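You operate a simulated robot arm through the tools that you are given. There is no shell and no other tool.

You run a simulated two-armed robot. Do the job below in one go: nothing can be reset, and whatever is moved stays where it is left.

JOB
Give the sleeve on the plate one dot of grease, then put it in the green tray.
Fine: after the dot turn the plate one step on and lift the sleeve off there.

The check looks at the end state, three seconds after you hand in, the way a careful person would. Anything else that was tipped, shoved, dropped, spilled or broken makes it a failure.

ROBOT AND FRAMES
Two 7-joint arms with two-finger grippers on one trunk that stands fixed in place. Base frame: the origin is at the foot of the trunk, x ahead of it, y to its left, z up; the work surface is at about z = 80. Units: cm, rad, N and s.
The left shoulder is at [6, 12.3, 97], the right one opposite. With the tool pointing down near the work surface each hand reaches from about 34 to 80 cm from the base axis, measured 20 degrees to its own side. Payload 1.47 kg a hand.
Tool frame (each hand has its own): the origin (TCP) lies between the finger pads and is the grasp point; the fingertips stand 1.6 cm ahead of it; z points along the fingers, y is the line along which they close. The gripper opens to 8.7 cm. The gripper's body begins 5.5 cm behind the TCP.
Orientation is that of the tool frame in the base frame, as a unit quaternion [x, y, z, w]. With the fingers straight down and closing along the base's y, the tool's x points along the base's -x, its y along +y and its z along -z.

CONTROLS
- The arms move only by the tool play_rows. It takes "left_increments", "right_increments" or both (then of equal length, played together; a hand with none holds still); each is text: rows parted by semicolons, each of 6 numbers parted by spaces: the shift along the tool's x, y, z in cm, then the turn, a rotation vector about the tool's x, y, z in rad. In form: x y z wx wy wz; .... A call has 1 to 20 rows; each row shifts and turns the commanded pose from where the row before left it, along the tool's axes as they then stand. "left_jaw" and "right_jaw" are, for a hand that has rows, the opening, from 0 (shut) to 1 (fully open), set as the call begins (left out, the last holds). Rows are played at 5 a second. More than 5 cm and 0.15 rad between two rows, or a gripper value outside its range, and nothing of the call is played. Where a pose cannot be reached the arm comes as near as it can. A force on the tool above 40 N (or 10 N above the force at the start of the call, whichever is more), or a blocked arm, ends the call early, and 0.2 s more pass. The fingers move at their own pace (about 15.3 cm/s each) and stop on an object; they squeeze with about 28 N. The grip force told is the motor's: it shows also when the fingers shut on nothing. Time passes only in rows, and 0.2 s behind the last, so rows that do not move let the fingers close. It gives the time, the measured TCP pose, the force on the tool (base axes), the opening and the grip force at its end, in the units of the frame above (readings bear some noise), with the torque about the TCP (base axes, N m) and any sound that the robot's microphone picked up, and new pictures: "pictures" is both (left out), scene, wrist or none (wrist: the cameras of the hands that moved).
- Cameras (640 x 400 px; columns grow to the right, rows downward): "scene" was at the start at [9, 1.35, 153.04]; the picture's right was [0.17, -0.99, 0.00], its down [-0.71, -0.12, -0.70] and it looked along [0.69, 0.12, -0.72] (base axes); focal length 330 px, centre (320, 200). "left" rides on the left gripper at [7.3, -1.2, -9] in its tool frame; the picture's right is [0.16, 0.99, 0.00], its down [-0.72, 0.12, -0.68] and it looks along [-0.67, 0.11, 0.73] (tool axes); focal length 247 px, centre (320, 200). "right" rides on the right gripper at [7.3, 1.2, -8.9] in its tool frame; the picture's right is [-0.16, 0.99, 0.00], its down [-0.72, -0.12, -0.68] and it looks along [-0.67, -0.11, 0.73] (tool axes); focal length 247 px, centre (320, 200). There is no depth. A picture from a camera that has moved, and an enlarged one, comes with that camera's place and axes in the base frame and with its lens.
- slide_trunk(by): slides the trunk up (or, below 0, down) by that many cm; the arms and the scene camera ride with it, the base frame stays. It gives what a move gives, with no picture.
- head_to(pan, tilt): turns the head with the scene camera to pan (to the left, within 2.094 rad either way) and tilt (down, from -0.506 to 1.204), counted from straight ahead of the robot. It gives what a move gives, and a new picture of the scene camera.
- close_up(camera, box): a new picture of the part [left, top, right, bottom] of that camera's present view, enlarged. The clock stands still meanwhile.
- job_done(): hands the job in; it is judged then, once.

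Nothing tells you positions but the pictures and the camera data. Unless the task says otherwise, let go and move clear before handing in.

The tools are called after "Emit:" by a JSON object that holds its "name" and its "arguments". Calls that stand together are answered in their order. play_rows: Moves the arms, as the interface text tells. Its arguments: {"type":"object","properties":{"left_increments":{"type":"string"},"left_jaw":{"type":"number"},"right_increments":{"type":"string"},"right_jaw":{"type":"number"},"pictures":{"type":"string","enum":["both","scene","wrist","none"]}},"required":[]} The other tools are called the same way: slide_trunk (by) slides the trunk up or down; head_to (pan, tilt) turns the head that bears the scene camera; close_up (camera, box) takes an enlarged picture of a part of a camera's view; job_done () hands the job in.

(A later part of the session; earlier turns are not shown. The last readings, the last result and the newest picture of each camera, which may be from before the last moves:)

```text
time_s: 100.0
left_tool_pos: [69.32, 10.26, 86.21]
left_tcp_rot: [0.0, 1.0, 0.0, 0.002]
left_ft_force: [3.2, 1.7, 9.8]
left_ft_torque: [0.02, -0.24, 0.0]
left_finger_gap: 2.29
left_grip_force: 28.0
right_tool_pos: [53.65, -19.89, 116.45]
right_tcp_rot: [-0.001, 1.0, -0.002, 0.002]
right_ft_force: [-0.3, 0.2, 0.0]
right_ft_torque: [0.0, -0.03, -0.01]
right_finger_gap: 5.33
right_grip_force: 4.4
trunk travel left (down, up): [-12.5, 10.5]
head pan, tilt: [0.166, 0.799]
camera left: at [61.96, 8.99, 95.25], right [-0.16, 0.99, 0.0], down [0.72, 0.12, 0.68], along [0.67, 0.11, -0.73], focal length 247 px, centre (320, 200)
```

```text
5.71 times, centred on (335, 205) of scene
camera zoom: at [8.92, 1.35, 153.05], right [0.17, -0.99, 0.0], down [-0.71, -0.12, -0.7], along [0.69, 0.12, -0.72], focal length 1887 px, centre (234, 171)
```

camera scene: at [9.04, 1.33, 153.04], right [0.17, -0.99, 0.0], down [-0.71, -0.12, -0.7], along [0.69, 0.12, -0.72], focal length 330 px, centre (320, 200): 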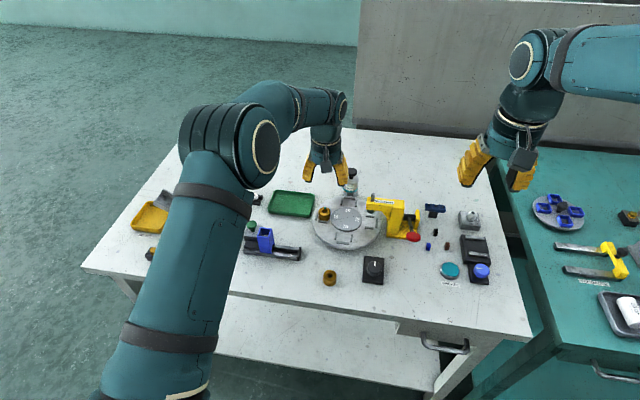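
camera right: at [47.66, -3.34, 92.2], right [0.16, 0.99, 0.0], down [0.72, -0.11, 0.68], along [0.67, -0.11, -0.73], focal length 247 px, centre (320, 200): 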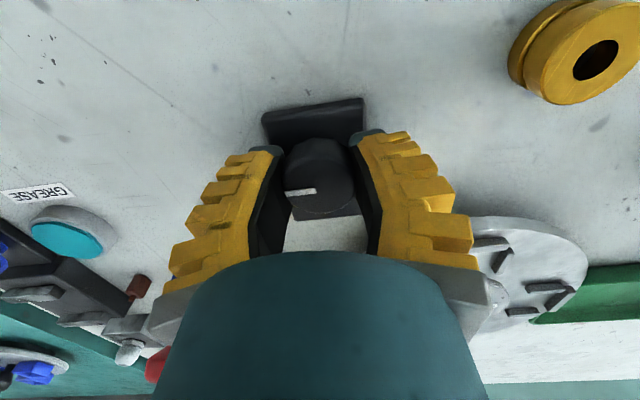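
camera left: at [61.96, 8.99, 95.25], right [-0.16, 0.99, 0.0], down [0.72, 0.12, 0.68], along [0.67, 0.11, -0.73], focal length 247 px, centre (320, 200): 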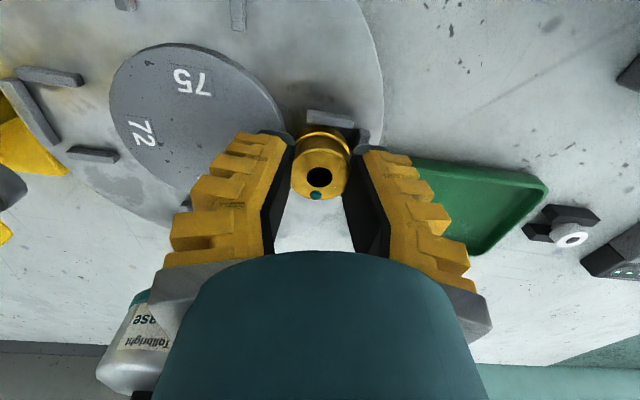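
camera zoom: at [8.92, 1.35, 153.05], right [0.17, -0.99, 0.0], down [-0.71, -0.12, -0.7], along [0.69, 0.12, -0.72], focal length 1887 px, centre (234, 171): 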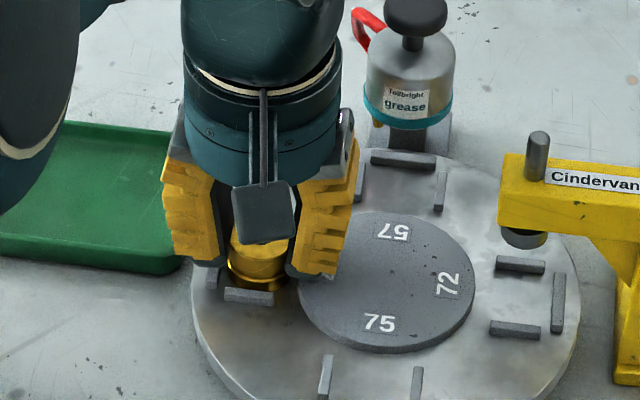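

The sleeve is gripped on its sides with the dot untouched. I'll lift it slowly straight up and check it comes cleanly.

Emit:
{"name": "play_rows", "arguments": {"left_increments": "0 0 -0.2 0 0 0; 0 0 -0.4 0 0 0; 0 0 -0.6 0 0 0; 0 0 -0.8 0 0 0; 0 0 -1 0 0 0; 0 0 0 0 0 0", "pictures": "wrist"}}

Emit:
{"name": "close_up", "arguments": {"camera": "scene", "box": [300, 170, 370, 240]}}

Emit:
{"name": "close_up", "arguments": {"camera": "left", "box": [230, 100, 410, 250]}}

```text
time_s: 101.4
left_tool_pos: [69.35, 10.17, 89.0]
left_tcp_rot: [0.0, 1.0, 0.0, 0.0]
left_ft_force: [-0.1, 0.6, -0.2]
left_ft_torque: [0.0, -0.01, 0.03]
left_finger_gap: 2.38
left_grip_force: 5.7
right_tool_pos: [53.88, -19.75, 116.47]
right_tcp_rot: [-0.001, 1.0, 0.0, 0.0]
right_ft_force: [-0.7, 0.0, -0.2]
right_ft_torque: [0.01, 0.0, -0.02]
right_finger_gap: 5.32
right_grip_force: 3.9
trunk travel left (down, up): [-12.5, 10.5]
head pan, tilt: [0.166, 0.799]
camera left: at [62.02, 8.96, 97.96], right [-0.16, 0.99, 0.0], down [0.72, 0.12, 0.68], along [0.67, 0.11, -0.73], focal length 247 px, centre (320, 200)
```

left: 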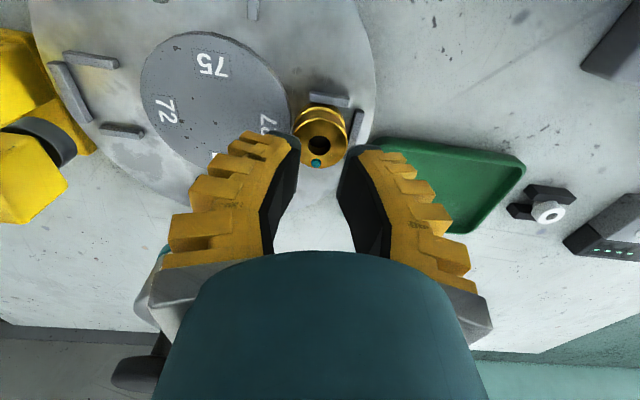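

```text
5.71 times, centred on (335, 205) of scene
camera zoom: at [9.03, 1.36, 153.04], right [0.17, -0.99, 0.0], down [-0.71, -0.12, -0.7], along [0.69, 0.12, -0.72], focal length 1887 px, centre (234, 171)
```

zoom: 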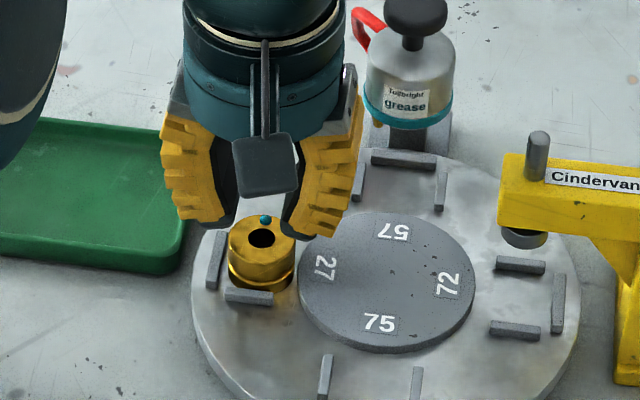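

```text
2.67 times, centred on (320, 175) of left
camera zoom: at [62.02, 8.96, 97.96], right [-0.16, 0.99, 0.0], down [0.72, 0.12, 0.68], along [0.67, 0.11, -0.73], focal length 659 px, centre (320, 267)
```

zoom: 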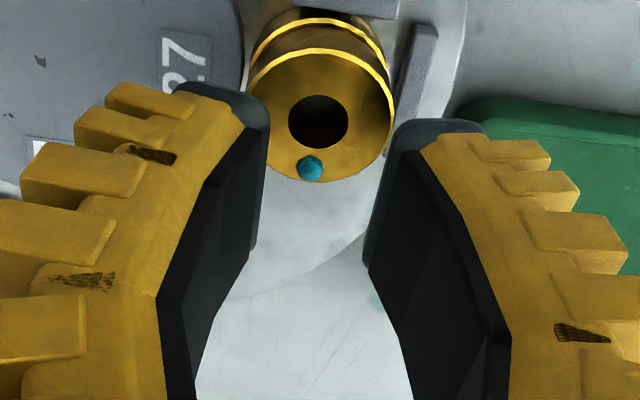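

The fingertips only caught the sleeve's top edge and it stayed in place, undisturbed. I'll reopen, go about half a centimetre lower (tips just above hub and guides) so the flat pads bear on it, and close again.

Emit:
{"name": "play_rows", "arguments": {"left_increments": "0 0 0 0 0 0; 0 0 0 0 0 0; 0 0 1.2 0 0 0; 0 0 1 0 0 0; 0 0 0.6 0 0 0; 0 0 0 0 0 0", "left_jaw": 0.62, "pictures": "none"}}

Emit:
{"name": "play_rows", "arguments": {"left_increments": "0 0 0.2 0 0 0; 0 0 0.2 0 0 0; 0 0 0 0 0 0", "pictures": "wrist"}}

Emit:
{"name": "close_up", "arguments": {"camera": "scene", "box": [300, 170, 370, 240]}}

Emit:
{"name": "close_up", "arguments": {"camera": "left", "box": [230, 100, 410, 250]}}

```text
time_s: 102.8
left_tool_pos: [69.22, 10.19, 86.3]
left_tcp_rot: [0.001, 1.0, 0.0, 0.0]
left_ft_force: [0.1, 0.2, -0.1]
left_ft_torque: [-0.02, -0.06, -0.01]
left_finger_gap: 5.9
left_grip_force: 3.8
right_tool_pos: [53.57, -19.78, 116.45]
right_tcp_rot: [-0.001, 1.0, -0.001, 0.0]
right_ft_force: [0.2, 0.2, -0.2]
right_ft_torque: [0.01, 0.04, 0.02]
right_finger_gap: 5.33
right_grip_force: 4.3
trunk travel left (down, up): [-12.5, 10.5]
head pan, tilt: [0.166, 0.799]
```

```text
time_s: 103.6
left_tool_pos: [69.19, 10.2, 85.83]
left_tcp_rot: [0.0, 1.0, 0.0, 0.0]
left_ft_force: [0.8, 0.2, -1.0]
left_ft_torque: [-0.03, 0.0, 0.0]
left_finger_gap: 5.89
left_grip_force: 3.0
right_tool_pos: [53.82, -19.91, 116.37]
right_tcp_rot: [0.0, 1.0, 0.0, 0.001]
right_ft_force: [0.4, 1.4, 0.1]
right_ft_torque: [-0.01, 0.02, -0.04]
right_finger_gap: 5.33
right_grip_force: 4.1
trunk travel left (down, up): [-12.5, 10.5]
head pan, tilt: [0.166, 0.799]
camera left: at [61.86, 8.94, 94.74], right [-0.16, 0.99, 0.0], down [0.72, 0.12, 0.68], along [0.67, 0.11, -0.73], focal length 247 px, centre (320, 200)
```

left: 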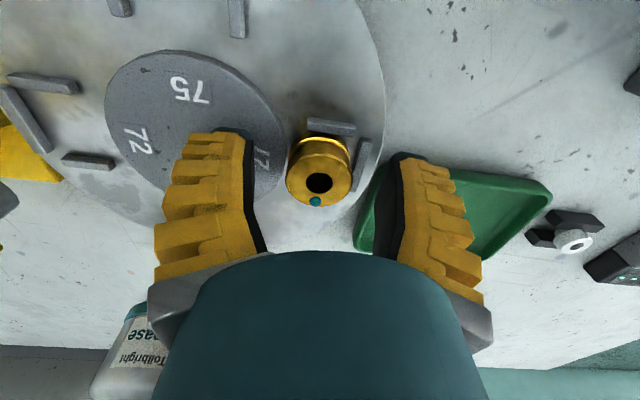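

```text
5.71 times, centred on (335, 205) of scene
camera zoom: at [9.0, 1.35, 153.04], right [0.17, -0.99, 0.0], down [-0.71, -0.12, -0.7], along [0.69, 0.12, -0.72], focal length 1887 px, centre (234, 171)
```

zoom: 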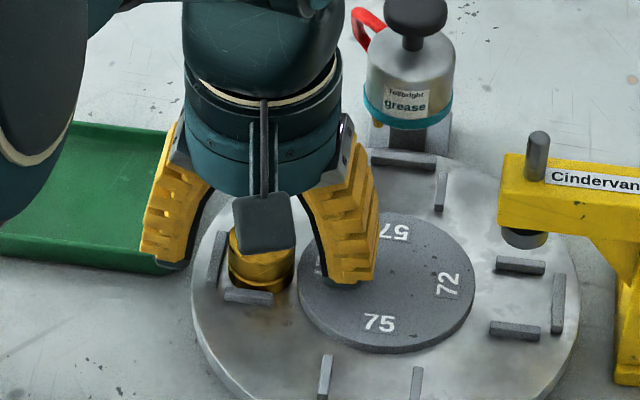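

```text
2.67 times, centred on (320, 175) of left
camera zoom: at [61.86, 8.94, 94.74], right [-0.16, 0.99, 0.0], down [0.72, 0.12, 0.68], along [0.67, 0.11, -0.73], focal length 659 px, centre (320, 267)
```

zoom: 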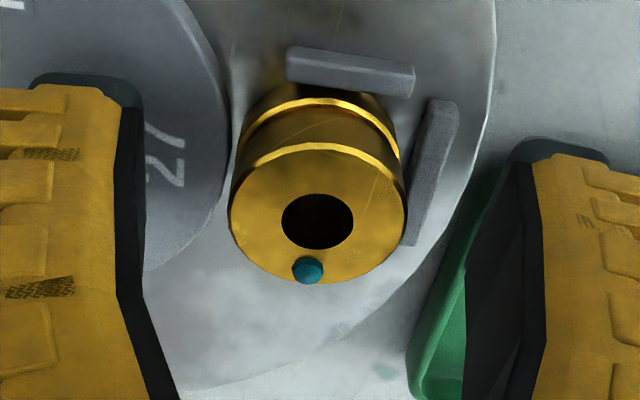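

Emit:
{"name": "play_rows", "arguments": {"left_increments": "0 0 0.1 0 0 0; 0 0 0.1 0 0 0; 0 0 0 0 0 0", "pictures": "none"}}

```text
time_s: 104.4
left_tool_pos: [69.17, 10.12, 85.5]
left_tcp_rot: [0.0, 1.0, 0.0, 0.0]
left_ft_force: [0.5, 0.1, -1.2]
left_ft_torque: [0.02, -0.03, -0.03]
left_finger_gap: 5.91
left_grip_force: 3.5
right_tool_pos: [53.72, -19.8, 116.29]
right_tcp_rot: [0.0, 1.0, -0.001, 0.001]
right_ft_force: [-0.5, -0.1, 0.3]
right_ft_torque: [0.02, 0.01, -0.02]
right_finger_gap: 5.34
right_grip_force: 4.4
trunk travel left (down, up): [-12.5, 10.5]
head pan, tilt: [0.166, 0.799]
```

Emit:
{"name": "play_rows", "arguments": {"left_increments": "0 0 0 0 0 0; 0 0 0 0 0 0; 0 0 0 0 0 0; 0 0 0 0 0 0", "left_jaw": 0.1, "pictures": "wrist"}}

Emit:
{"name": "close_up", "arguments": {"camera": "left", "box": [230, 100, 410, 250]}}

Emit:
{"name": "close_up", "arguments": {"camera": "scene", "box": [300, 170, 370, 240]}}

```text
time_s: 105.4
left_tool_pos: [69.14, 9.96, 85.66]
left_tcp_rot: [0.0, 1.0, 0.0, 0.002]
left_ft_force: [2.0, 0.5, 7.7]
left_ft_torque: [0.06, -0.2, 0.0]
left_finger_gap: 2.31
left_grip_force: 27.8
right_tool_pos: [53.61, -19.78, 116.38]
right_tcp_rot: [0.0, 1.0, -0.001, 0.001]
right_ft_force: [0.5, 0.0, 0.0]
right_ft_torque: [0.03, -0.01, -0.01]
right_finger_gap: 5.34
right_grip_force: 4.4
trunk travel left (down, up): [-12.5, 10.5]
head pan, tilt: [0.166, 0.799]
camera left: at [61.86, 8.91, 94.64], right [-0.16, 0.99, 0.0], down [0.72, 0.12, 0.68], along [0.67, 0.11, -0.73], focal length 247 px, centre (320, 200)
```

left: 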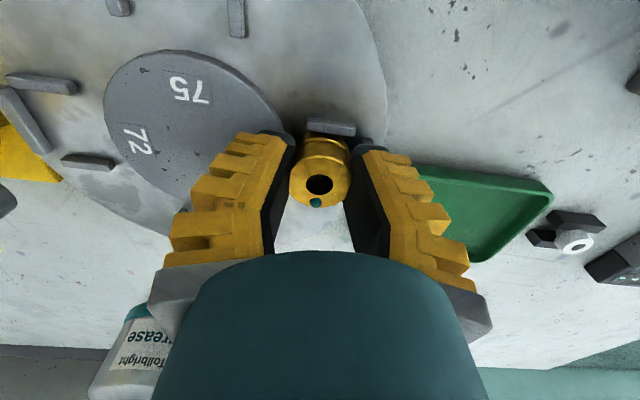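

```text
2.67 times, centred on (320, 175) of left
camera zoom: at [61.86, 8.91, 94.64], right [-0.16, 0.99, 0.0], down [0.72, 0.12, 0.68], along [0.67, 0.11, -0.73], focal length 659 px, centre (320, 267)
```

zoom: 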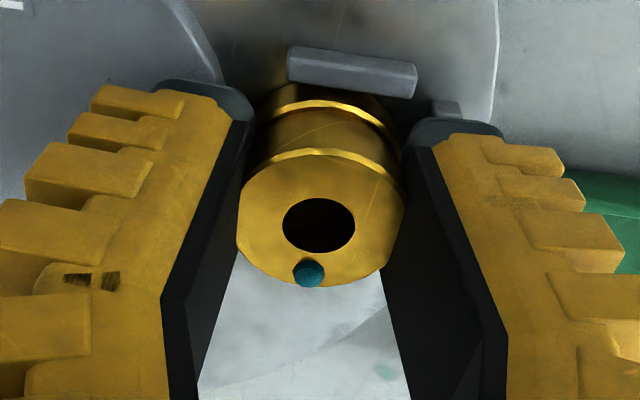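

```text
5.71 times, centred on (335, 205) of scene
camera zoom: at [8.93, 1.35, 153.05], right [0.17, -0.99, 0.0], down [-0.71, -0.12, -0.7], along [0.69, 0.12, -0.72], focal length 1887 px, centre (234, 171)
```

zoom: 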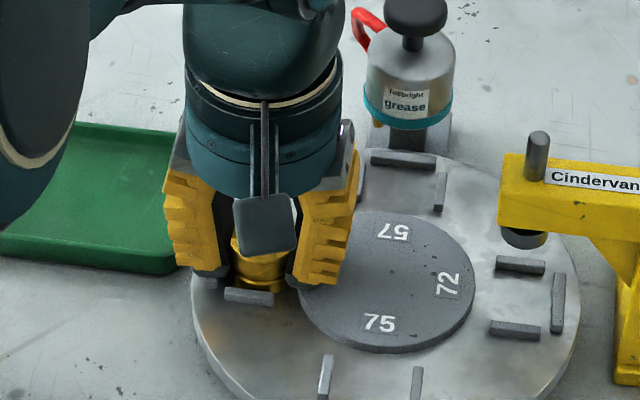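

This time the fingers are really squeezing (28 N, commanded well below the sleeve's width). I'll command fully shut to keep the grip and lift gently.

Emit:
{"name": "play_rows", "arguments": {"left_increments": "0 0 0 0 0 0; 0 0 0 0 0 0; 0 0 -0.15 0 0 0; 0 0 -0.25 0 0 0; 0 0 -0.4 0 0 0; 0 0 -0.5 0 0 0; 0 0 0 0 0 0", "left_jaw": 0, "pictures": "wrist"}}

Emit:
{"name": "close_up", "arguments": {"camera": "scene", "box": [300, 170, 370, 240]}}

Emit:
{"name": "close_up", "arguments": {"camera": "left", "box": [230, 100, 410, 250]}}

```text
time_s: 107.0
left_tool_pos: [69.25, 10.14, 86.75]
left_tcp_rot: [0.0, 1.0, 0.0, 0.0]
left_ft_force: [-0.5, -0.1, -0.4]
left_ft_torque: [-0.05, -0.03, 0.01]
left_finger_gap: 2.15
left_grip_force: 27.7
right_tool_pos: [53.73, -19.79, 116.44]
right_tcp_rot: [-0.001, 1.0, 0.0, -0.001]
right_ft_force: [-0.2, 0.5, -0.6]
right_ft_torque: [-0.01, 0.0, -0.02]
right_finger_gap: 5.34
right_grip_force: 4.5
trunk travel left (down, up): [-12.5, 10.5]
head pan, tilt: [0.166, 0.799]
camera left: at [61.94, 8.88, 95.79], right [-0.16, 0.99, 0.0], down [0.72, 0.12, 0.68], along [0.67, 0.11, -0.73], focal length 247 px, centre (320, 200)
```

left: 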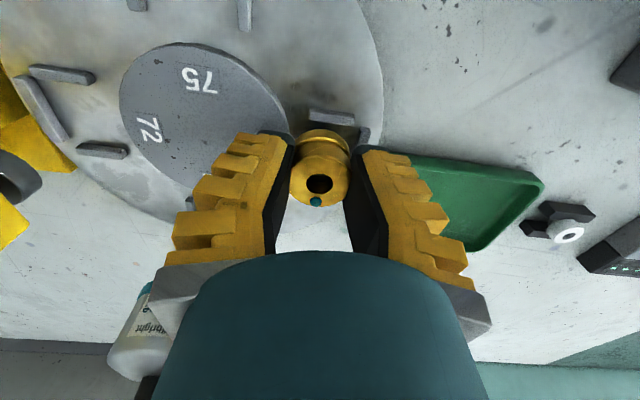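

```text
5.71 times, centred on (335, 205) of scene
camera zoom: at [9.01, 1.36, 153.04], right [0.17, -0.99, 0.0], down [-0.71, -0.12, -0.7], along [0.69, 0.12, -0.72], focal length 1887 px, centre (234, 171)
```

zoom: 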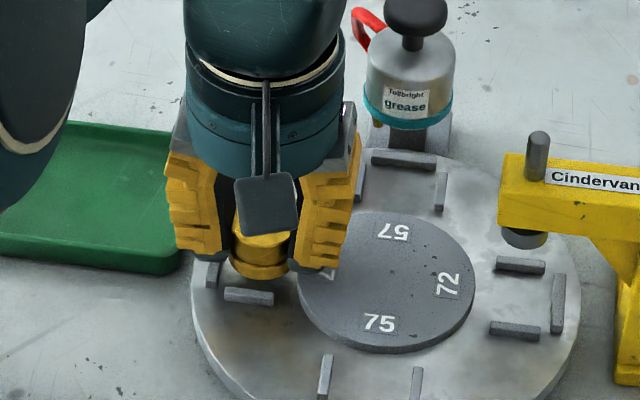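

```text
2.67 times, centred on (320, 175) of left
camera zoom: at [61.94, 8.88, 95.79], right [-0.16, 0.99, 0.0], down [0.72, 0.12, 0.68], along [0.67, 0.11, -0.73], focal length 659 px, centre (320, 267)
```

zoom: 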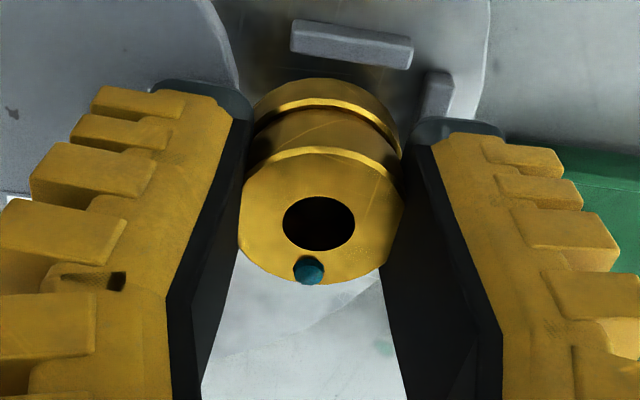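

The sleeve is now held firmly and clear of the plate, dot intact. I'll lift further and carry it over the green tray (target about [72.9, 19.5]), in modest steps to stay inside reach.

Emit:
{"name": "play_rows", "arguments": {"left_increments": "0 0 -1 0 0 0; 0 0 -1.5 0 0 0; 0 0 -1.5 0 0 0; 0 0 -1.2 0 0 0; 0 0 0 0 0 0", "pictures": "wrist"}}

Emit:
{"name": "play_rows", "arguments": {"left_increments": "-0.5 1.6 0 0 0 0; -0.6 1.6 0 0 0 0; -0.6 1.6 0 0 0 0; -0.6 1.6 0 0 0 0; -0.6 1.5 0 0 0 0; -0.6 1.4 0 0 0 0; 0 0 0 0 0 0", "pictures": "both"}}

Emit:
{"name": "close_up", "arguments": {"camera": "scene", "box": [260, 160, 350, 240]}}

Emit:
{"name": "close_up", "arguments": {"camera": "left", "box": [230, 60, 430, 230]}}

```text
time_s: 108.2
left_tool_pos: [69.09, 9.99, 92.1]
left_tcp_rot: [0.0, 1.0, 0.001, 0.0]
left_ft_force: [-1.1, -0.5, -1.0]
left_ft_torque: [0.02, -0.01, 0.0]
left_finger_gap: 2.16
left_grip_force: 28.0
right_tool_pos: [53.7, -19.75, 116.39]
right_tcp_rot: [-0.001, 1.0, -0.001, 0.0]
right_ft_force: [0.5, 0.7, -0.8]
right_ft_torque: [0.01, 0.01, -0.04]
right_finger_gap: 5.33
right_grip_force: 4.1
trunk travel left (down, up): [-12.5, 10.5]
head pan, tilt: [0.166, 0.799]
camera left: at [61.81, 8.84, 101.08], right [-0.16, 0.99, 0.0], down [0.72, 0.12, 0.68], along [0.67, 0.11, -0.73], focal length 247 px, centre (320, 200)
```

left: 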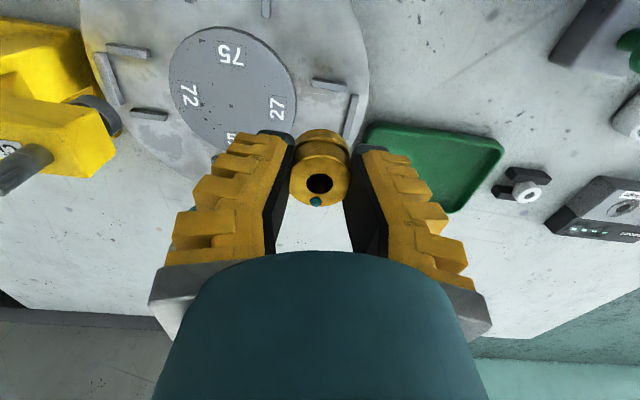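

```text
time_s: 109.8
left_tool_pos: [72.63, 19.49, 92.05]
left_tcp_rot: [0.0, 1.0, 0.0, 0.0]
left_ft_force: [0.1, -0.7, 0.7]
left_ft_torque: [0.0, 0.05, -0.02]
left_finger_gap: 2.13
left_grip_force: 28.2
right_tool_pos: [53.68, -19.77, 116.44]
right_tcp_rot: [-0.001, 1.0, -0.001, 0.0]
right_ft_force: [-0.6, -0.8, -0.1]
right_ft_torque: [-0.06, 0.02, 0.0]
right_finger_gap: 5.36
right_grip_force: 3.9
trunk travel left (down, up): [-12.5, 10.5]
head pan, tilt: [0.166, 0.799]
camera scene: at [8.99, 1.34, 153.04], right [0.17, -0.99, 0.0], down [-0.71, -0.12, -0.7], along [0.69, 0.12, -0.72], focal length 330 px, centre (320, 200)
camera left: at [65.31, 18.27, 101.03], right [-0.16, 0.99, 0.0], down [0.72, 0.12, 0.68], along [0.67, 0.11, -0.73], focal length 247 px, centre (320, 200)
```

scene: 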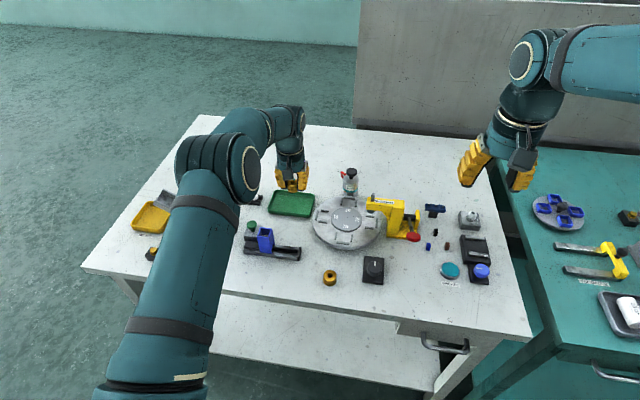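
left: 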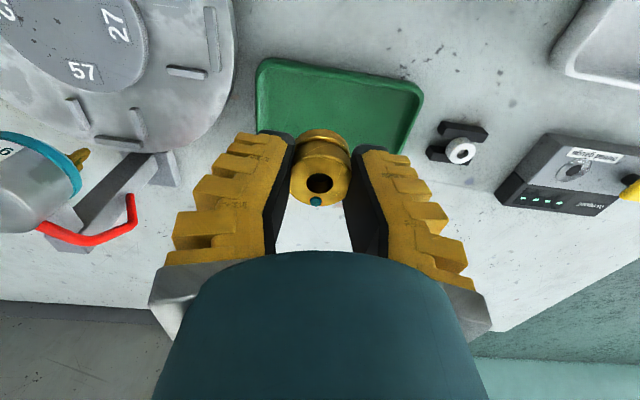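

```text
5.00 times, centred on (305, 200) of scene
camera zoom: at [8.99, 1.34, 153.04], right [0.17, -0.99, 0.0], down [-0.71, -0.12, -0.7], along [0.69, 0.12, -0.72], focal length 1651 px, centre (395, 200)
```

zoom: 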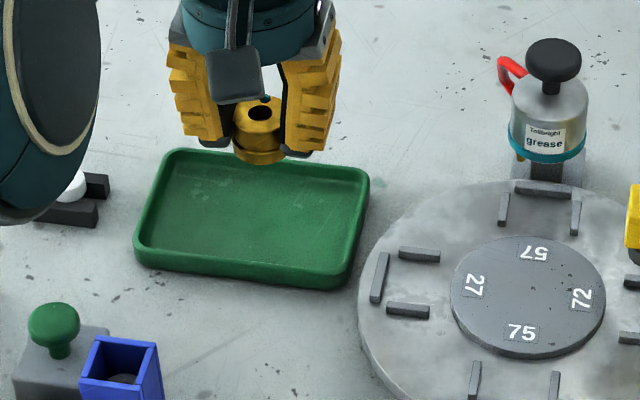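

```text
2.35 times, centred on (330, 145) of left
camera zoom: at [65.31, 18.27, 101.03], right [-0.16, 0.99, 0.0], down [0.72, 0.12, 0.68], along [0.67, 0.11, -0.73], focal length 581 px, centre (296, 329)
```

zoom: 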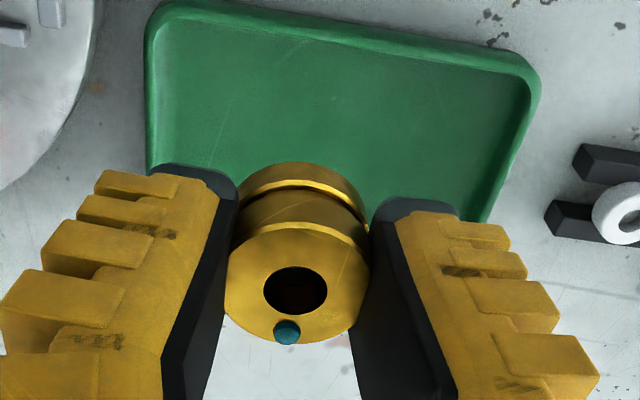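

Emit:
{"name": "play_rows", "arguments": {"left_increments": "-0.4 0 1 0 0 0; -0.4 0 1 0 0 0; 0 0 1.5 0 0 0; 0 0 1.5 0 0 0; 0 0 0 0 0 0", "pictures": "both"}}

Emit:
{"name": "close_up", "arguments": {"camera": "scene", "box": [260, 160, 350, 240]}}

Emit:
{"name": "close_up", "arguments": {"camera": "left", "box": [230, 60, 430, 230]}}

```text
time_s: 111.0
left_tool_pos: [73.6, 19.41, 87.02]
left_tcp_rot: [0.0, 1.0, 0.0, 0.0]
left_ft_force: [0.4, 0.7, -0.4]
left_ft_torque: [-0.02, 0.0, 0.0]
left_finger_gap: 2.12
left_grip_force: 28.3
right_tool_pos: [53.55, -19.88, 116.44]
right_tcp_rot: [0.0, 1.0, 0.0, 0.0]
right_ft_force: [1.1, 0.4, -1.2]
right_ft_torque: [0.02, -0.02, -0.03]
right_finger_gap: 5.34
right_grip_force: 4.1
trunk travel left (down, up): [-12.5, 10.5]
head pan, tilt: [0.166, 0.799]
camera scene: at [8.99, 1.35, 153.04], right [0.17, -0.99, 0.0], down [-0.71, -0.12, -0.7], along [0.69, 0.12, -0.72], focal length 330 px, centre (320, 200)
camera left: at [66.2, 18.19, 95.99], right [-0.16, 0.99, 0.0], down [0.72, 0.12, 0.68], along [0.67, 0.11, -0.73], focal length 247 px, centre (320, 200)
```

scene: 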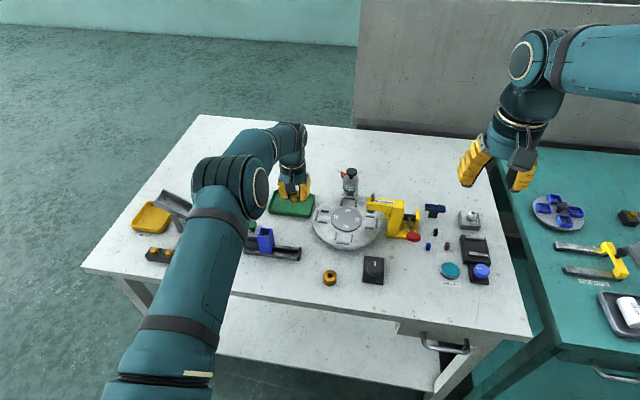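
left: 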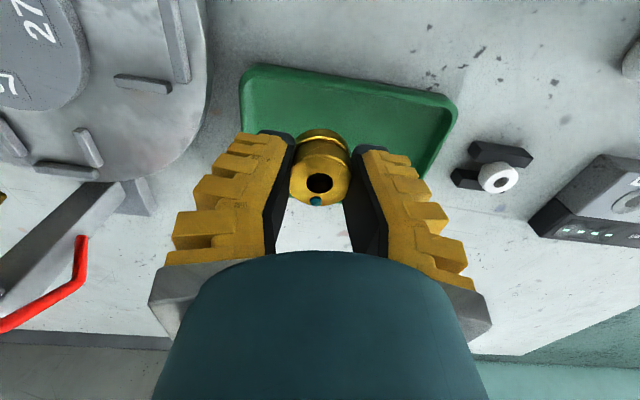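

```text
5.00 times, centred on (305, 200) of scene
camera zoom: at [8.99, 1.35, 153.04], right [0.17, -0.99, 0.0], down [-0.71, -0.12, -0.7], along [0.69, 0.12, -0.72], focal length 1651 px, centre (395, 200)
```

zoom: 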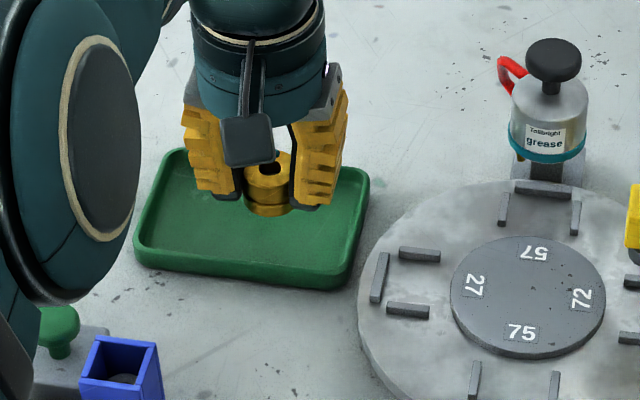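

```text
2.35 times, centred on (330, 145) of left
camera zoom: at [66.2, 18.19, 95.99], right [-0.16, 0.99, 0.0], down [0.72, 0.12, 0.68], along [0.67, 0.11, -0.73], focal length 581 px, centre (296, 329)
```

zoom: 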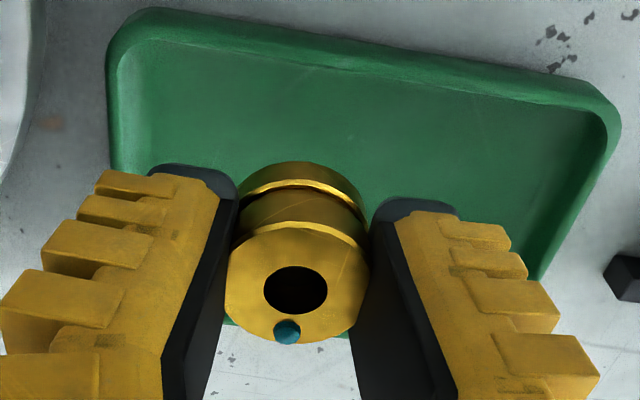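

Emit:
{"name": "close_up", "arguments": {"camera": "scene", "box": [265, 190, 325, 225]}}

Emit:
{"name": "close_up", "arguments": {"camera": "left", "box": [240, 55, 340, 145]}}

```text
10.67 times, centred on (295, 208) of scene
camera zoom: at [8.99, 1.35, 153.04], right [0.17, -0.99, 0.0], down [-0.71, -0.12, -0.7], along [0.69, 0.12, -0.72], focal length 3522 px, centre (587, 120)
```

zoom: 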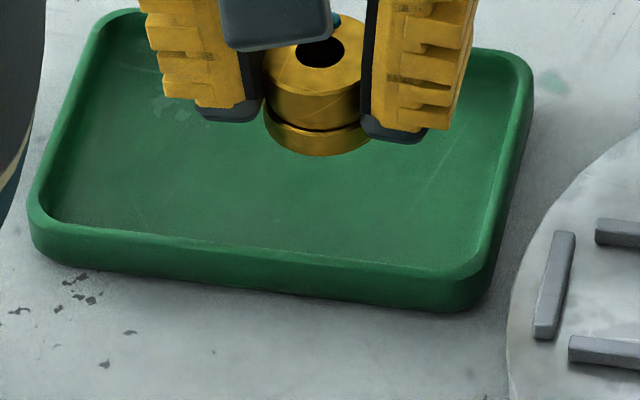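

```text
4.44 times, centred on (290, 100) of left
camera zoom: at [66.2, 18.19, 95.99], right [-0.16, 0.99, 0.0], down [0.72, 0.12, 0.68], along [0.67, 0.11, -0.73], focal length 1098 px, centre (453, 644)
```

zoom: 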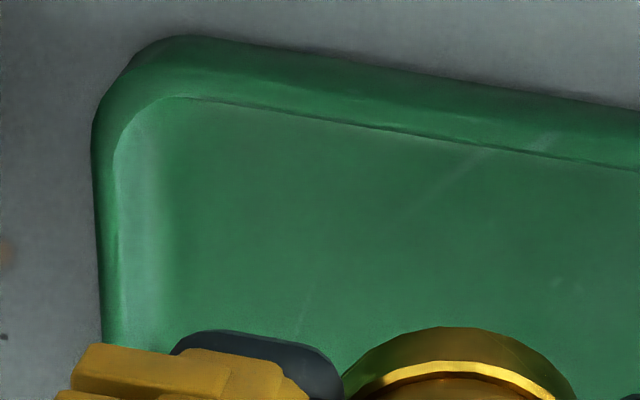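

The tray's near inner wall is at about x = 71.7, so I want the sleeve a bit further in. I'll tilt the hand very slightly forward (0.1 rad) to keep reach in hand and shift to about x = 74.3.

Emit:
{"name": "play_rows", "arguments": {"left_increments": "0 0 0 0 -0.05 0; 0 0 0 0 -0.05 0; -0.35 0 0.035 0 0 0; -0.35 0 0.035 0 0 0; 0 0 0 0 0 0", "pictures": "wrist"}}

Emit:
{"name": "close_up", "arguments": {"camera": "scene", "box": [265, 185, 325, 225]}}

```text
time_s: 112.2
left_tool_pos: [74.19, 19.34, 86.91]
left_tcp_rot: [0.0, 0.999, 0.0, 0.049]
left_ft_force: [0.3, -0.4, -0.7]
left_ft_torque: [-0.01, -0.02, -0.01]
left_finger_gap: 2.11
left_grip_force: 28.0
right_tool_pos: [53.81, -19.89, 116.43]
right_tcp_rot: [-0.001, 1.0, 0.0, 0.0]
right_ft_force: [-0.6, -0.1, -0.6]
right_ft_torque: [0.01, 0.0, 0.02]
right_finger_gap: 5.31
right_grip_force: 3.6
trunk travel left (down, up): [-12.5, 10.5]
head pan, tilt: [0.166, 0.799]
camera left: at [66.03, 18.19, 95.26], right [-0.16, 0.99, -0.02], down [0.65, 0.12, 0.75], along [0.74, 0.11, -0.66], focal length 247 px, centre (320, 200)
```

left: 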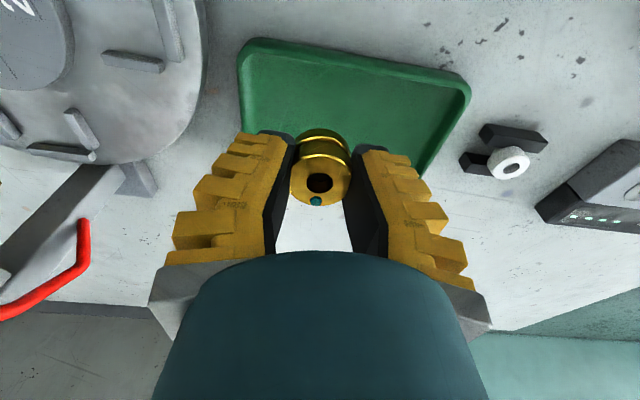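

```text
10.00 times, centred on (295, 205) of scene
camera zoom: at [9.01, 1.36, 153.04], right [0.17, -0.99, 0.0], down [-0.71, -0.12, -0.7], along [0.69, 0.12, -0.72], focal length 3302 px, centre (570, 150)
```

zoom: 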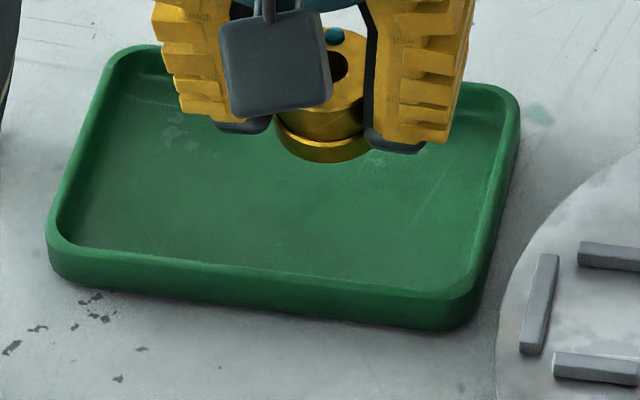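

Emit:
{"name": "play_rows", "arguments": {"left_increments": "0.1 0 0.995 0 0 0; 0.1 0 0.995 0 0 0; 0.08 0 0.796 0 0 0; 0 0 0 0 0 0", "pictures": "wrist"}}

Emit:
{"name": "close_up", "arguments": {"camera": "scene", "box": [265, 185, 325, 225]}}

```text
time_s: 113.2
left_tool_pos: [74.24, 19.38, 84.31]
left_tcp_rot: [0.0, 0.999, 0.0, 0.051]
left_ft_force: [-0.2, 0.5, -0.8]
left_ft_torque: [-0.01, -0.01, 0.02]
left_finger_gap: 2.09
left_grip_force: 27.8
right_tool_pos: [53.79, -19.86, 116.39]
right_tcp_rot: [-0.002, 1.0, -0.001, -0.001]
right_ft_force: [0.6, -0.4, -0.4]
right_ft_torque: [-0.01, -0.01, -0.01]
right_finger_gap: 5.31
right_grip_force: 3.9
trunk travel left (down, up): [-12.5, 10.5]
head pan, tilt: [0.166, 0.799]
camera left: at [66.09, 18.22, 92.5], right [-0.16, 0.99, -0.02], down [0.65, 0.12, 0.75], along [0.74, 0.11, -0.66], focal length 247 px, centre (320, 200)
```

left: 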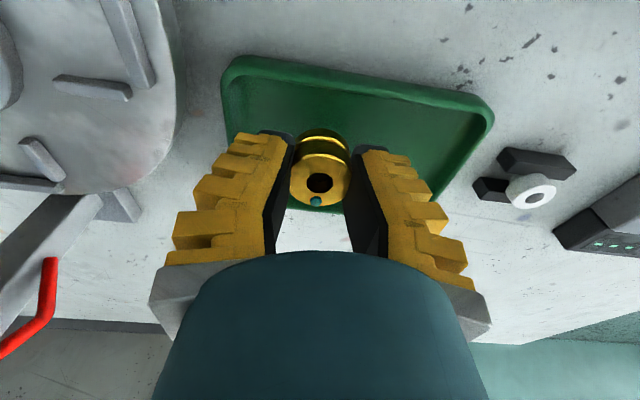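

```text
10.00 times, centred on (295, 205) of scene
camera zoom: at [8.99, 1.35, 153.04], right [0.17, -0.99, 0.0], down [-0.71, -0.12, -0.7], along [0.69, 0.12, -0.72], focal length 3302 px, centre (570, 150)
```

zoom: 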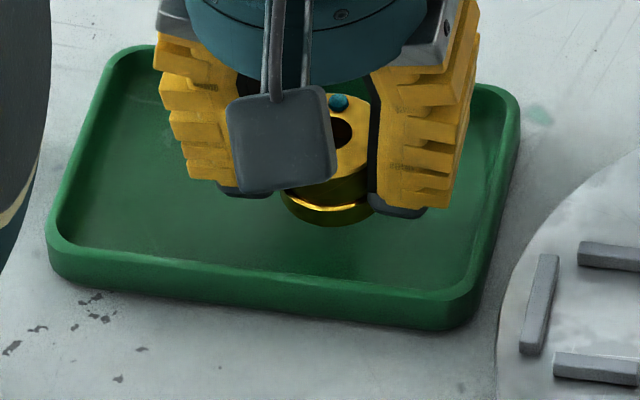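

Emit:
{"name": "play_rows", "arguments": {"left_increments": "0.04 0 0.4 0 0 0; 0.04 0 0.4 0 0 0; 0 0 0 0 0 0", "pictures": "none"}}

Emit:
{"name": "play_rows", "arguments": {"left_increments": "0.02 0 0.2 0 0 0; 0 0 0 0 0 0", "pictures": "none"}}

Emit:
{"name": "close_up", "arguments": {"camera": "scene", "box": [265, 185, 325, 225]}}

```text
time_s: 114.0
left_tool_pos: [74.23, 19.32, 83.54]
left_tcp_rot: [0.0, 0.999, 0.0, 0.05]
left_ft_force: [0.1, -0.1, -1.1]
left_ft_torque: [-0.01, 0.02, -0.02]
left_finger_gap: 2.1
left_grip_force: 27.7
right_tool_pos: [53.66, -19.81, 116.44]
right_tcp_rot: [-0.001, 1.0, 0.0, 0.0]
right_ft_force: [0.8, 0.0, -0.1]
right_ft_torque: [0.01, -0.01, 0.03]
right_finger_gap: 5.33
right_grip_force: 3.5
trunk travel left (down, up): [-12.5, 10.5]
head pan, tilt: [0.166, 0.799]
```

```text
time_s: 114.6
left_tool_pos: [74.26, 19.41, 83.22]
left_tcp_rot: [0.001, 0.999, -0.001, 0.051]
left_ft_force: [-0.3, 0.4, 0.4]
left_ft_torque: [0.03, -0.01, 0.0]
left_finger_gap: 2.09
left_grip_force: 27.9
right_tool_pos: [53.74, -19.82, 116.39]
right_tcp_rot: [0.0, 1.0, 0.0, 0.0]
right_ft_force: [-0.9, 0.7, 0.1]
right_ft_torque: [0.0, -0.03, -0.01]
right_finger_gap: 5.32
right_grip_force: 3.8
trunk travel left (down, up): [-12.5, 10.5]
head pan, tilt: [0.166, 0.799]
```

```text
10.00 times, centred on (295, 205) of scene
camera zoom: at [9.01, 1.35, 153.04], right [0.17, -0.99, 0.0], down [-0.71, -0.12, -0.7], along [0.69, 0.12, -0.72], focal length 3302 px, centre (570, 150)
```

zoom: 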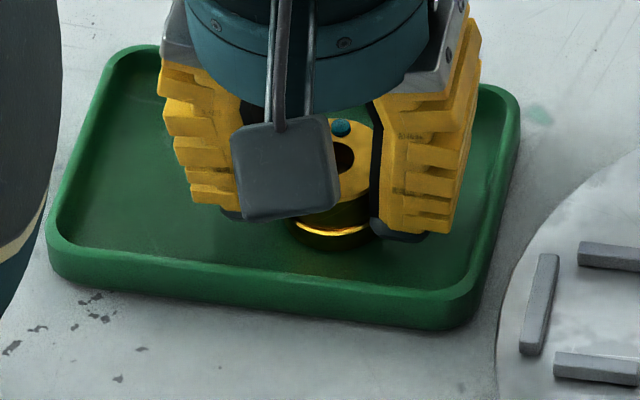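

Emit:
{"name": "play_rows", "arguments": {"left_increments": "0.02 0 0.2 0 0 0; 0 0 0 0 0 0", "pictures": "none"}}

Emit:
{"name": "play_rows", "arguments": {"left_increments": "0.015 0 0.15 0 0 0; 0 0 0 0 0 0", "pictures": "none"}}

```text
time_s: 115.2
left_tool_pos: [74.29, 19.38, 83.24]
left_tcp_rot: [0.0, 0.999, 0.0, 0.051]
left_ft_force: [1.3, -1.1, 5.7]
left_ft_torque: [-0.05, 0.04, -0.01]
left_finger_gap: 2.08
left_grip_force: 28.3
right_tool_pos: [53.68, -19.81, 116.38]
right_tcp_rot: [0.0, 1.0, -0.001, 0.002]
right_ft_force: [0.5, 0.5, 0.0]
right_ft_torque: [-0.01, -0.04, -0.01]
right_finger_gap: 5.31
right_grip_force: 3.4
trunk travel left (down, up): [-12.5, 10.5]
head pan, tilt: [0.166, 0.799]
```

```text
time_s: 115.8
left_tool_pos: [74.17, 19.45, 83.16]
left_tcp_rot: [0.0, 0.999, 0.0, 0.052]
left_ft_force: [3.7, -1.3, 16.3]
left_ft_torque: [0.01, 0.1, -0.04]
left_finger_gap: 2.25
left_grip_force: 28.2
right_tool_pos: [53.61, -19.84, 116.41]
right_tcp_rot: [-0.001, 1.0, 0.0, 0.001]
right_ft_force: [-0.1, -0.3, -0.5]
right_ft_torque: [-0.01, -0.01, 0.03]
right_finger_gap: 5.32
right_grip_force: 3.9
trunk travel left (down, up): [-12.5, 10.5]
head pan, tilt: [0.166, 0.799]
```

Contact with the tray floor. I'll ease the load slightly, then open the fingers to let the sleeve stand.

Emit:
{"name": "play_rows", "arguments": {"left_increments": "-0.012 0 -0.12 0 0 0; 0 0 0 0 0 0", "pictures": "none"}}

Emit:
{"name": "play_rows", "arguments": {"left_increments": "0 0 0 0 0 0; 0 0 0 0 0 0; 0 0 0 0 0 0; 0 0 0 0 0 0", "left_jaw": 0.55, "pictures": "wrist"}}

Emit:
{"name": "close_up", "arguments": {"camera": "scene", "box": [265, 185, 325, 225]}}

Emit:
{"name": "close_up", "arguments": {"camera": "left", "box": [230, 100, 410, 250]}}

```text
time_s: 116.4
left_tool_pos: [74.19, 19.4, 82.95]
left_tcp_rot: [0.0, 0.999, 0.0, 0.051]
left_ft_force: [3.6, -1.4, 16.1]
left_ft_torque: [-0.03, 0.12, 0.01]
left_finger_gap: 2.27
left_grip_force: 28.1
right_tool_pos: [53.53, -19.93, 116.54]
right_tcp_rot: [-0.001, 1.0, -0.001, 0.0]
right_ft_force: [0.1, 0.3, -1.0]
right_ft_torque: [0.03, 0.0, -0.02]
right_finger_gap: 5.32
right_grip_force: 4.0
trunk travel left (down, up): [-12.5, 10.5]
head pan, tilt: [0.166, 0.799]
```

```text
time_s: 117.4
left_tool_pos: [74.16, 19.5, 82.99]
left_tcp_rot: [-0.001, 0.999, 0.0, 0.05]
left_ft_force: [-2.5, 5.6, -3.6]
left_ft_torque: [0.21, 0.0, -0.27]
left_finger_gap: 4.93
left_grip_force: 0.1
right_tool_pos: [53.76, -19.75, 116.36]
right_tcp_rot: [-0.001, 1.0, -0.002, 0.0]
right_ft_force: [-0.6, 0.3, -0.1]
right_ft_torque: [0.0, 0.0, -0.04]
right_finger_gap: 5.37
right_grip_force: 4.1
trunk travel left (down, up): [-12.5, 10.5]
head pan, tilt: [0.166, 0.799]
camera left: at [66.03, 18.32, 91.17], right [-0.16, 0.99, -0.02], down [0.65, 0.12, 0.75], along [0.74, 0.11, -0.66], focal length 247 px, centre (320, 200)
```

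left: 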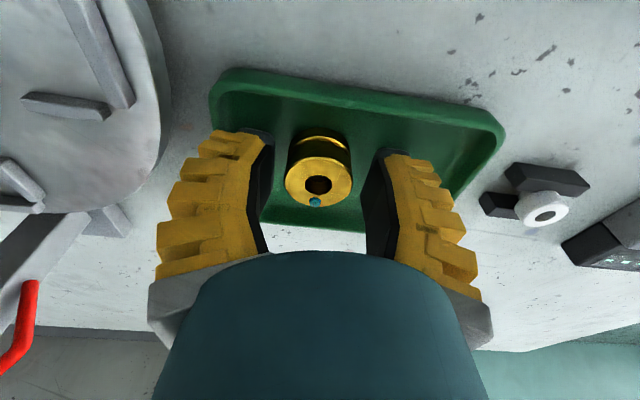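

```text
10.00 times, centred on (295, 205) of scene
camera zoom: at [9.0, 1.44, 153.04], right [0.17, -0.99, 0.0], down [-0.71, -0.12, -0.7], along [0.69, 0.11, -0.72], focal length 3302 px, centre (570, 150)
```

zoom: 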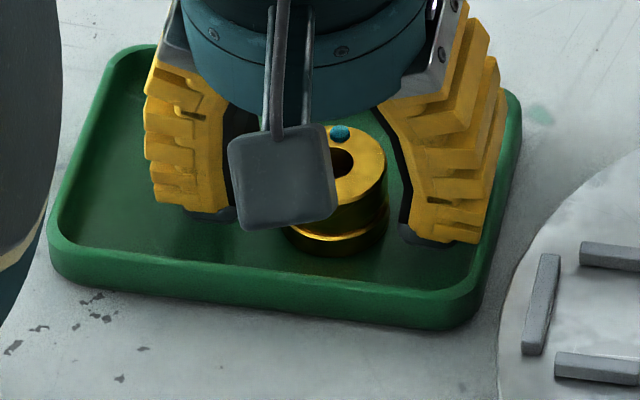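

```text
2.67 times, centred on (320, 175) of left
camera zoom: at [66.03, 18.32, 91.17], right [-0.16, 0.99, -0.02], down [0.65, 0.12, 0.75], along [0.74, 0.11, -0.66], focal length 659 px, centre (320, 267)
```

zoom: 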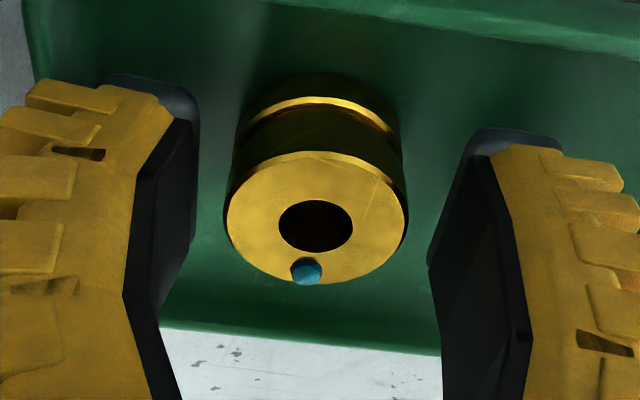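

The sleeve stands upright in the tray with its dot; the right finger is just touching the tray's side wall, so I'll narrow the jaw slightly before lifting straight out.

Emit:
{"name": "play_rows", "arguments": {"left_increments": "0 0 0 0 0 0; 0 0 0 0 0 0", "left_jaw": 0.45, "pictures": "wrist"}}

Emit:
{"name": "close_up", "arguments": {"camera": "left", "box": [230, 100, 410, 250]}}

```text
time_s: 118.0
left_tool_pos: [74.27, 19.37, 83.05]
left_tcp_rot: [0.0, 0.999, 0.0, 0.051]
left_ft_force: [-0.2, -0.5, 0.3]
left_ft_torque: [0.0, -0.02, 0.0]
left_finger_gap: 4.48
left_grip_force: 3.8
right_tool_pos: [53.73, -19.87, 116.54]
right_tcp_rot: [-0.001, 1.0, -0.001, 0.0]
right_ft_force: [0.2, 0.1, -0.3]
right_ft_torque: [0.01, 0.01, -0.01]
right_finger_gap: 5.33
right_grip_force: 3.5
trunk travel left (down, up): [-12.5, 10.5]
head pan, tilt: [0.166, 0.799]
camera left: at [66.06, 18.21, 91.24], right [-0.16, 0.99, -0.02], down [0.65, 0.12, 0.75], along [0.74, 0.11, -0.66], focal length 247 px, centre (320, 200)
```

left: 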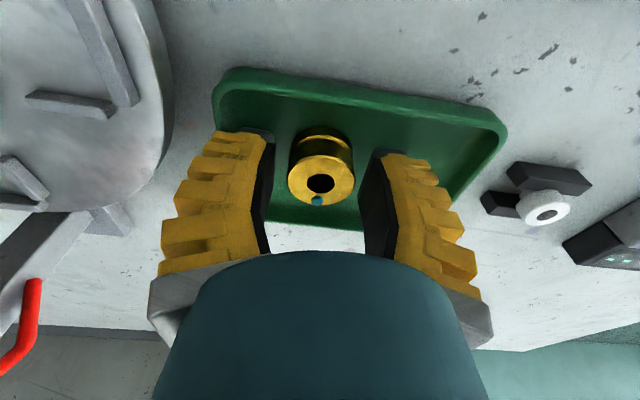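

```text
2.67 times, centred on (320, 175) of left
camera zoom: at [66.06, 18.21, 91.24], right [-0.16, 0.99, -0.02], down [0.65, 0.12, 0.75], along [0.74, 0.11, -0.66], focal length 659 px, centre (320, 267)
```

zoom: 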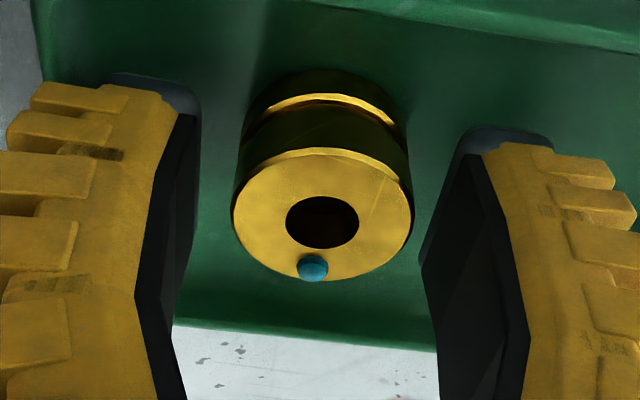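

Emit:
{"name": "play_rows", "arguments": {"left_increments": "0 0.15 0 0 0 0; -0.05 0 -0.5 0 0 0; -0.1 0 -1 0 0 0; -0.2 0 -2 0 0 0; -0.3 0 -3 0 0 0; -0.3 0 -3 0 0 0; 0 0 0 0 0 0", "pictures": "both"}}

Emit:
{"name": "close_up", "arguments": {"camera": "scene", "box": [265, 180, 325, 225]}}

Emit:
{"name": "close_up", "arguments": {"camera": "left", "box": [220, 20, 440, 180]}}

```text
time_s: 119.6
left_tool_pos: [74.35, 19.48, 92.82]
left_tcp_rot: [0.0, 0.999, 0.0, 0.05]
left_ft_force: [0.1, -0.8, -0.4]
left_ft_torque: [-0.01, 0.0, 0.02]
left_finger_gap: 4.47
left_grip_force: 4.1
right_tool_pos: [53.74, -19.75, 116.37]
right_tcp_rot: [0.0, 1.0, -0.001, 0.001]
right_ft_force: [0.5, -0.2, 0.4]
right_ft_torque: [-0.01, -0.02, 0.01]
right_finger_gap: 5.35
right_grip_force: 4.0
trunk travel left (down, up): [-12.5, 10.5]
head pan, tilt: [0.166, 0.799]
camera scene: at [9.03, 1.36, 153.03], right [0.17, -0.99, 0.0], down [-0.71, -0.12, -0.7], along [0.69, 0.12, -0.72], focal length 330 px, centre (320, 200)
camera left: at [66.22, 18.32, 101.08], right [-0.16, 0.99, -0.02], down [0.65, 0.12, 0.75], along [0.74, 0.11, -0.66], focal length 247 px, centre (320, 200)
```

scene: 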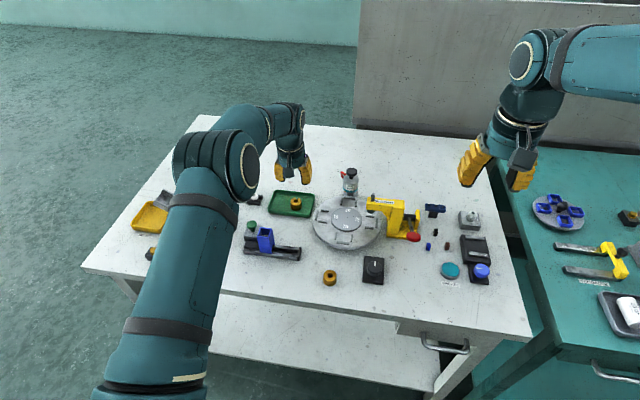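
left: 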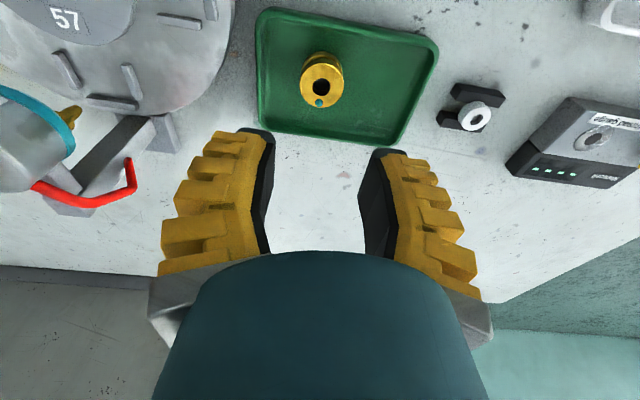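

```text
8.89 times, centred on (295, 202) of scene
camera zoom: at [9.03, 1.36, 153.03], right [0.17, -0.99, 0.0], down [-0.71, -0.12, -0.7], along [0.69, 0.12, -0.72], focal length 2935 px, centre (542, 178)
```

zoom: 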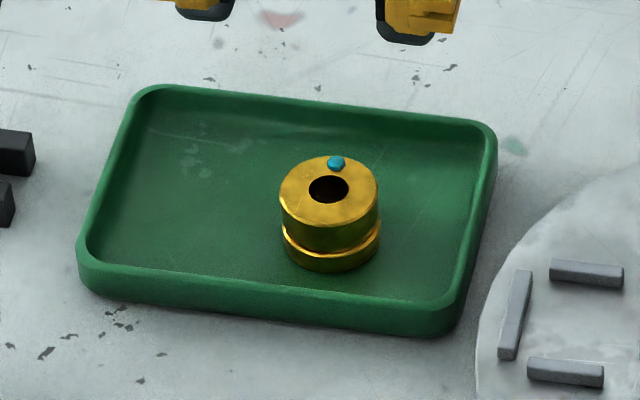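

```text
2.50 times, centred on (330, 100) of left
camera zoom: at [66.22, 18.32, 101.08], right [-0.16, 0.99, -0.02], down [0.65, 0.12, 0.75], along [0.74, 0.11, -0.66], focal length 617 px, centre (295, 450)
```

zoom: 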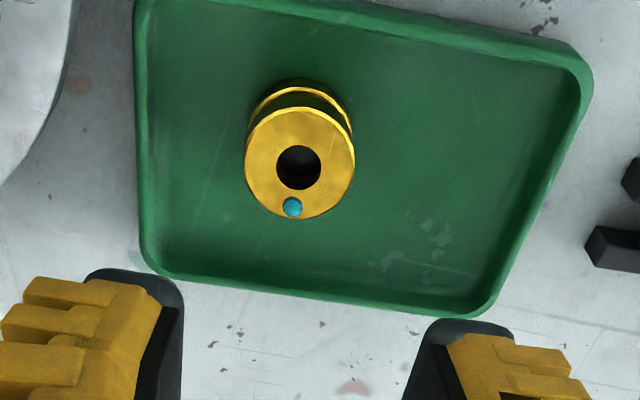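

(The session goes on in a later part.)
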